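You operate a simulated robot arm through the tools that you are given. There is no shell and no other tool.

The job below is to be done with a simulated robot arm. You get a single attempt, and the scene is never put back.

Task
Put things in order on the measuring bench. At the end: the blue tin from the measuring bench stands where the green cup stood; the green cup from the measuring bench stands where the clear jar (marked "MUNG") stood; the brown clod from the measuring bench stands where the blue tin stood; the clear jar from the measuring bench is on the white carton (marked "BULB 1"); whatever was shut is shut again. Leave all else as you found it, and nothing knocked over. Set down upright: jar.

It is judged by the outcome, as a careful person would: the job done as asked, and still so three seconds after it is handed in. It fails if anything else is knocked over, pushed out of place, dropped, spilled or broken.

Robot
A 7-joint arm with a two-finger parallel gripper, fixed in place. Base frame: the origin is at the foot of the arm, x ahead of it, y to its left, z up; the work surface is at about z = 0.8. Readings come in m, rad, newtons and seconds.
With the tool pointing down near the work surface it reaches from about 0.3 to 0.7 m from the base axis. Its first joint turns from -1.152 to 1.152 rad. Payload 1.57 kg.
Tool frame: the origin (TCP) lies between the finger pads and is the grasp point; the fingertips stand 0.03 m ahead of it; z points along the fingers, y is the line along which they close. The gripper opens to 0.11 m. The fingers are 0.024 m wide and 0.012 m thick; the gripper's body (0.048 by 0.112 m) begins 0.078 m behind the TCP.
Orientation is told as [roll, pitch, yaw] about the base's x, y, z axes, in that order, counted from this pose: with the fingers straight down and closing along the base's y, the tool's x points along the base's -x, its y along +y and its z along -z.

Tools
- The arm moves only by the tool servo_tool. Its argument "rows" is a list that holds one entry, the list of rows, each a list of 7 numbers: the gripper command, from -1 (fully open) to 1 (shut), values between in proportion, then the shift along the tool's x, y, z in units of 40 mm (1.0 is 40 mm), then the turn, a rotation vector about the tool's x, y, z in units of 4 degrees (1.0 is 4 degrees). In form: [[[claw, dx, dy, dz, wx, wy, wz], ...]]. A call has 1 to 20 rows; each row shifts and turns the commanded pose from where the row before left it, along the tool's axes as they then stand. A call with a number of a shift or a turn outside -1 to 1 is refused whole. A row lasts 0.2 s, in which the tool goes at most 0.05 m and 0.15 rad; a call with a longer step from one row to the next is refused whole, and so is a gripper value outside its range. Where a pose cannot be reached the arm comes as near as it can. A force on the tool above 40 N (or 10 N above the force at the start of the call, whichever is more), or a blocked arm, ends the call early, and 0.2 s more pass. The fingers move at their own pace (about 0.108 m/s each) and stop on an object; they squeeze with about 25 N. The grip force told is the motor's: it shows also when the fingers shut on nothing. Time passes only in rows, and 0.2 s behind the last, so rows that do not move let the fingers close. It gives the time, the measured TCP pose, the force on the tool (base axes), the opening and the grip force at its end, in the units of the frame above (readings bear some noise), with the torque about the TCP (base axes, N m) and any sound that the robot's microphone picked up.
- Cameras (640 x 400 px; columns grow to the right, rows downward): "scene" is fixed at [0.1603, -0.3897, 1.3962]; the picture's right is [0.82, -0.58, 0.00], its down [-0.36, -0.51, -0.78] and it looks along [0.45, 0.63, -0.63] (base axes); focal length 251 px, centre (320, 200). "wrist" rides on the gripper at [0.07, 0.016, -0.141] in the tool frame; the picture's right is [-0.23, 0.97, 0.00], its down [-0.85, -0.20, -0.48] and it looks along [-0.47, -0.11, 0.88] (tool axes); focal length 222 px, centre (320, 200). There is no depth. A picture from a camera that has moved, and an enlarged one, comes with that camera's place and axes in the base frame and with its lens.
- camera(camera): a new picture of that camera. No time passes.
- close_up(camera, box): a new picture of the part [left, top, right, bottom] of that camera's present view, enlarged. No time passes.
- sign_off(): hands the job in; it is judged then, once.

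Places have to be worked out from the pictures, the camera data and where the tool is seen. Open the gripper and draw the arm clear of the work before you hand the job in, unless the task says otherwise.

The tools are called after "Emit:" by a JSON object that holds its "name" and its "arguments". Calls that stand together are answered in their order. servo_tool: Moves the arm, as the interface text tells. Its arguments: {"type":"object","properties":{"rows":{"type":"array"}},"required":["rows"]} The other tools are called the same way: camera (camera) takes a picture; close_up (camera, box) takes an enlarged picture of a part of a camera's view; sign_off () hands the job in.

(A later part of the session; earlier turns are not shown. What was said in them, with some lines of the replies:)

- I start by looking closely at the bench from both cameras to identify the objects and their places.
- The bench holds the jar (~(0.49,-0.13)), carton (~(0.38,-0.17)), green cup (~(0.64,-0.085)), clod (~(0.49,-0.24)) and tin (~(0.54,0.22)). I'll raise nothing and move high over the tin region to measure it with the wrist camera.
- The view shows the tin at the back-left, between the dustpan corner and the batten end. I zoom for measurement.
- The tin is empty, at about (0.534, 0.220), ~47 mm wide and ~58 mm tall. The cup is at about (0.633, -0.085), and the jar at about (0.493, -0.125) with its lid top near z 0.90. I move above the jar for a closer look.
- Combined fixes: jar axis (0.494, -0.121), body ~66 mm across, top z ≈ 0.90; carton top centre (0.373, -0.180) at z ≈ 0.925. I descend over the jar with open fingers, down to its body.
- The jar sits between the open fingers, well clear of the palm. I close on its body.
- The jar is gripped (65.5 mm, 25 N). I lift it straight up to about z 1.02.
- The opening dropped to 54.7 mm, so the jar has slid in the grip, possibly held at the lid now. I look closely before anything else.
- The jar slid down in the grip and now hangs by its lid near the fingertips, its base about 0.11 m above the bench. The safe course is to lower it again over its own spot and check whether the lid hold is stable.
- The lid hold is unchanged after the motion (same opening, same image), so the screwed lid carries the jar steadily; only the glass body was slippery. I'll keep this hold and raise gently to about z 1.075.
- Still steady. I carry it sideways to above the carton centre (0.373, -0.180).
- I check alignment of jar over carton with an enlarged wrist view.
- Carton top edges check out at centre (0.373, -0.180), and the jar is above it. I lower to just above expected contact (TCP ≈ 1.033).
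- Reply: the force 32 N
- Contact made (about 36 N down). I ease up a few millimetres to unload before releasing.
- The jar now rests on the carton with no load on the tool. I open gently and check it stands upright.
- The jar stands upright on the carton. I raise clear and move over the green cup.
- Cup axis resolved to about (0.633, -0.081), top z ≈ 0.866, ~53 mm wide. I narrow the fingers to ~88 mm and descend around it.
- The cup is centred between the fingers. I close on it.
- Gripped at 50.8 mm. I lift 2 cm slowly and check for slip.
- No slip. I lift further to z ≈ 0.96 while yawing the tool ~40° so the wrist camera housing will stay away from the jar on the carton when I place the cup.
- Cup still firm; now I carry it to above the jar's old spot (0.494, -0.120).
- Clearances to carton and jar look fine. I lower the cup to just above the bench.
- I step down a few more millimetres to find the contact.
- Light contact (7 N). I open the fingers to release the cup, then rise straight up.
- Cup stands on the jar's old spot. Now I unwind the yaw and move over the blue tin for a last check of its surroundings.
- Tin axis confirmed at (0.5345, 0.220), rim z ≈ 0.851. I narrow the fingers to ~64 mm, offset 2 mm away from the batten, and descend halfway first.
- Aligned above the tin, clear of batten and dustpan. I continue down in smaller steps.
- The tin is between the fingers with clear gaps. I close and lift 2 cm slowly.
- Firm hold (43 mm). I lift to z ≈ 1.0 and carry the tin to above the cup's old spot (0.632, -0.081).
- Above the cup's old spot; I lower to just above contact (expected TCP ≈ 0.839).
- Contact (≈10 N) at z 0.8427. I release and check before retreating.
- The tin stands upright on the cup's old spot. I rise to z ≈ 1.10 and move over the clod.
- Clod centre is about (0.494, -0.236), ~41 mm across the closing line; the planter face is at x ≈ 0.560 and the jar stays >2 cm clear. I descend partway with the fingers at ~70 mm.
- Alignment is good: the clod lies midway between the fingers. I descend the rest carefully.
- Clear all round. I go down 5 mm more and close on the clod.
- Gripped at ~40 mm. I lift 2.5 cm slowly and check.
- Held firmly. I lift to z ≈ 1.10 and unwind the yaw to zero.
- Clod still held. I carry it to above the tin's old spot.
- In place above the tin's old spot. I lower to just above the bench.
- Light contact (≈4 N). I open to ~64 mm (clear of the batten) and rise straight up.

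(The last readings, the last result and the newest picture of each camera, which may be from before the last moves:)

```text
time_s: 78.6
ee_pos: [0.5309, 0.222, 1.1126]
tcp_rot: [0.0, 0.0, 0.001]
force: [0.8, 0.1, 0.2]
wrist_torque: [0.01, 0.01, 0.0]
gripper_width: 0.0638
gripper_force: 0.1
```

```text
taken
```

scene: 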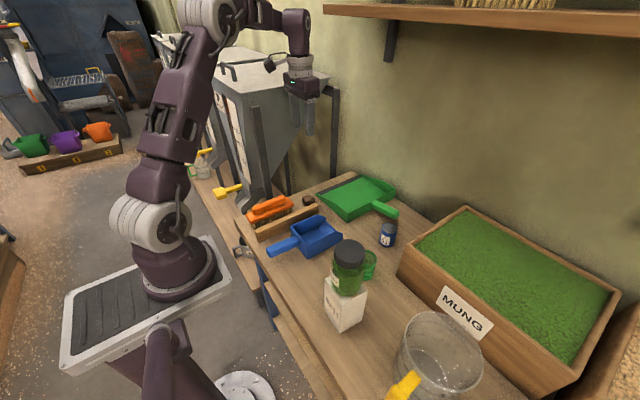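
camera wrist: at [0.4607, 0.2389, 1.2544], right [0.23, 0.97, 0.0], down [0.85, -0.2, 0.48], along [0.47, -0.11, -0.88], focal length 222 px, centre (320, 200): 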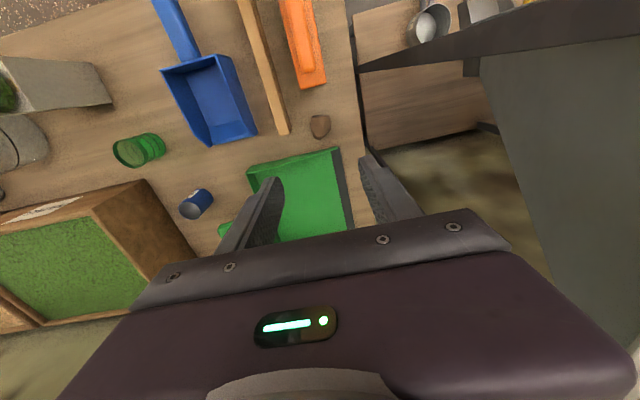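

All four are moved. I verify the final places with enlarged views, then open the gripper and draw the arm clear.

Emit:
{"name": "close_up", "arguments": {"camera": "scene", "box": [230, 160, 430, 285]}}

Emit:
{"name": "close_up", "arguments": {"camera": "scene", "box": [310, 220, 510, 345]}}

Emit:
{"name": "servo_tool", "arguments": {"rows": [[[-0.5, 0, 0, -0.8, 0, 0, 0], [-0.8, 0, 0, -0.9, 0, 0, 0], [-1, 0, 0, -0.9, 0, 0, 0], [-1, 0.4, -0.8, -0.4, 0, 0, 0], [-1, 0.4, -0.9, 0, 0, 0, 0], [-1, 0.4, -0.9, 0, 0, 0, 0], [-1, 0.4, -0.9, 0, 0, 0, 0], [-1, 0.4, -0.9, 0, 0, 0, 0], [-1, 0.4, -0.9, 0, 0, 0, 0], [-1, 0.4, -0.9, 0, 0, 0, 0], [-1, 0, 0, 0, 0, 0, 0]]]}}

Emit:
{"name": "camera", "arguments": {"camera": "wrist"}}

Emit:
{"name": "camera", "arguments": {"camera": "scene"}}

```text
3.20 times, centred on (330, 222) of scene
camera zoom: at [0.1603, -0.3897, 1.3962], right [0.82, -0.58, 0.0], down [-0.36, -0.51, -0.78], along [0.45, 0.63, -0.63], focal length 802 px, centre (288, 128)
```

zoom: 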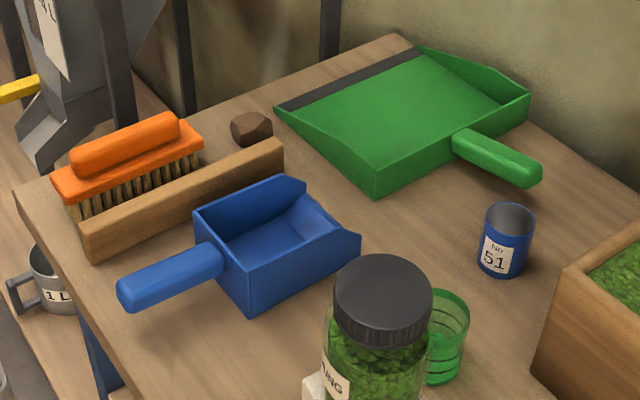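

```text
3.20 times, centred on (410, 282) of scene
camera zoom: at [0.1603, -0.3897, 1.3962], right [0.82, -0.58, 0.0], down [-0.36, -0.51, -0.78], along [0.45, 0.63, -0.63], focal length 802 px, centre (32, -64)
```

zoom: 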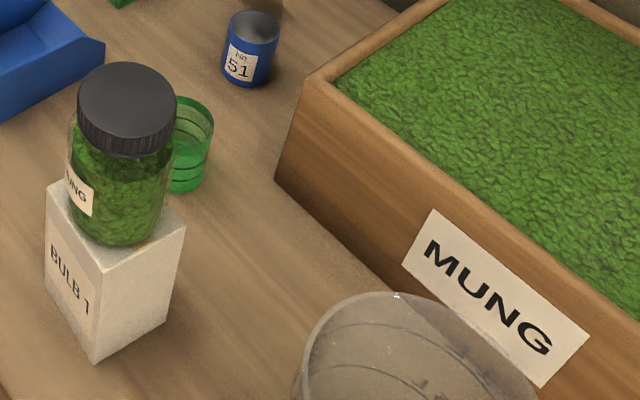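

```text
time_s: 81.0
ee_pos: [0.42, -0.0259, 1.2309]
tcp_rot: [0.001, 0.001, 0.0]
force: [0.4, -0.2, -0.2]
wrist_torque: [0.0, -0.03, 0.03]
gripper_width: 0.1101
gripper_force: 0.1
```

```text
taken
camera wrist: at [0.3499, -0.0098, 1.3725], right [0.23, 0.97, 0.0], down [0.85, -0.2, 0.48], along [0.47, -0.11, -0.88], focal length 222 px, centre (320, 200)
```

wrist: 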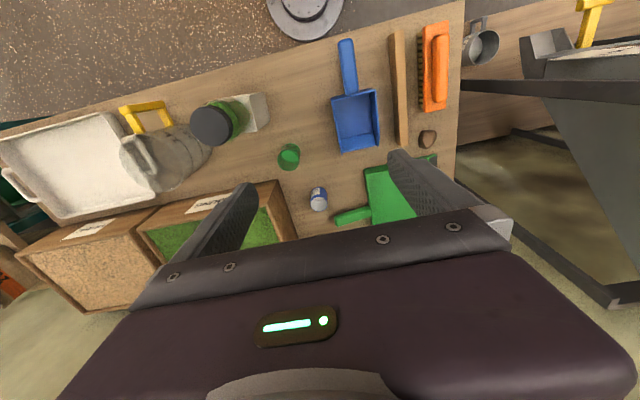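

```text
taken
```

scene: 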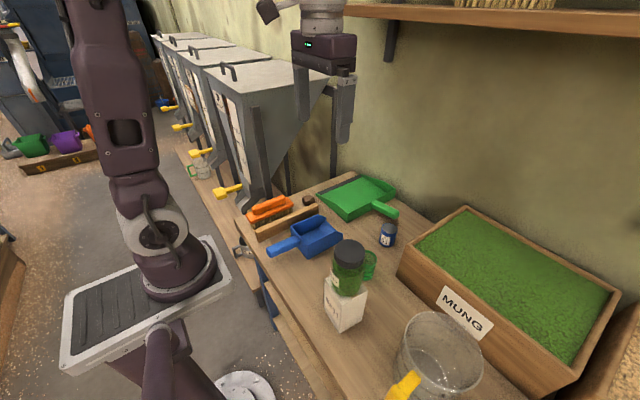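

The final pictures show the jar upright on the carton, the cup on the jar's spot, the tin on the cup's spot and the clod on the tin's spot. Everything else is in its original position, and the gripper is open and clear, so I hand in.

Emit:
{"name": "sign_off", "arguments": {}}

```text
The job is handed in.
```

All four moves on the measuring bench are done, and I've handed the job in; no verdict came back. Positions are estimates from the camera views, good to a few millimetres.

| Object | Now stands | Placed at (x, y in m) |
|---|---|---|
| Clear jar ("MUNG") | upright on the white carton ("BULB 1"), lid on | (0.373, -0.180) |
| Green cup | where the jar stood | (0.497, -0.120) |
| Blue tin | where the cup stood | (0.632, -0.081) |
| Brown clod | where the tin stood | (0.532, 0.222) |

- **Jar slip:** On the first lift the jar slid about 6 cm down through the fingers and caught by its lid. It didn't fall. I lowered it back towards the bench and saw that the lid grip held. I then carried it to the carton that way.
- **Jar set-down:** It touched down on the carton with about 36 N, so I eased up before letting go. The carton did not shift.
- **Everything else:** In the last pictures nothing is knocked over or out of place, and the gripper is open and clear of the bench. I never opened the jar, so there was nothing to shut again.
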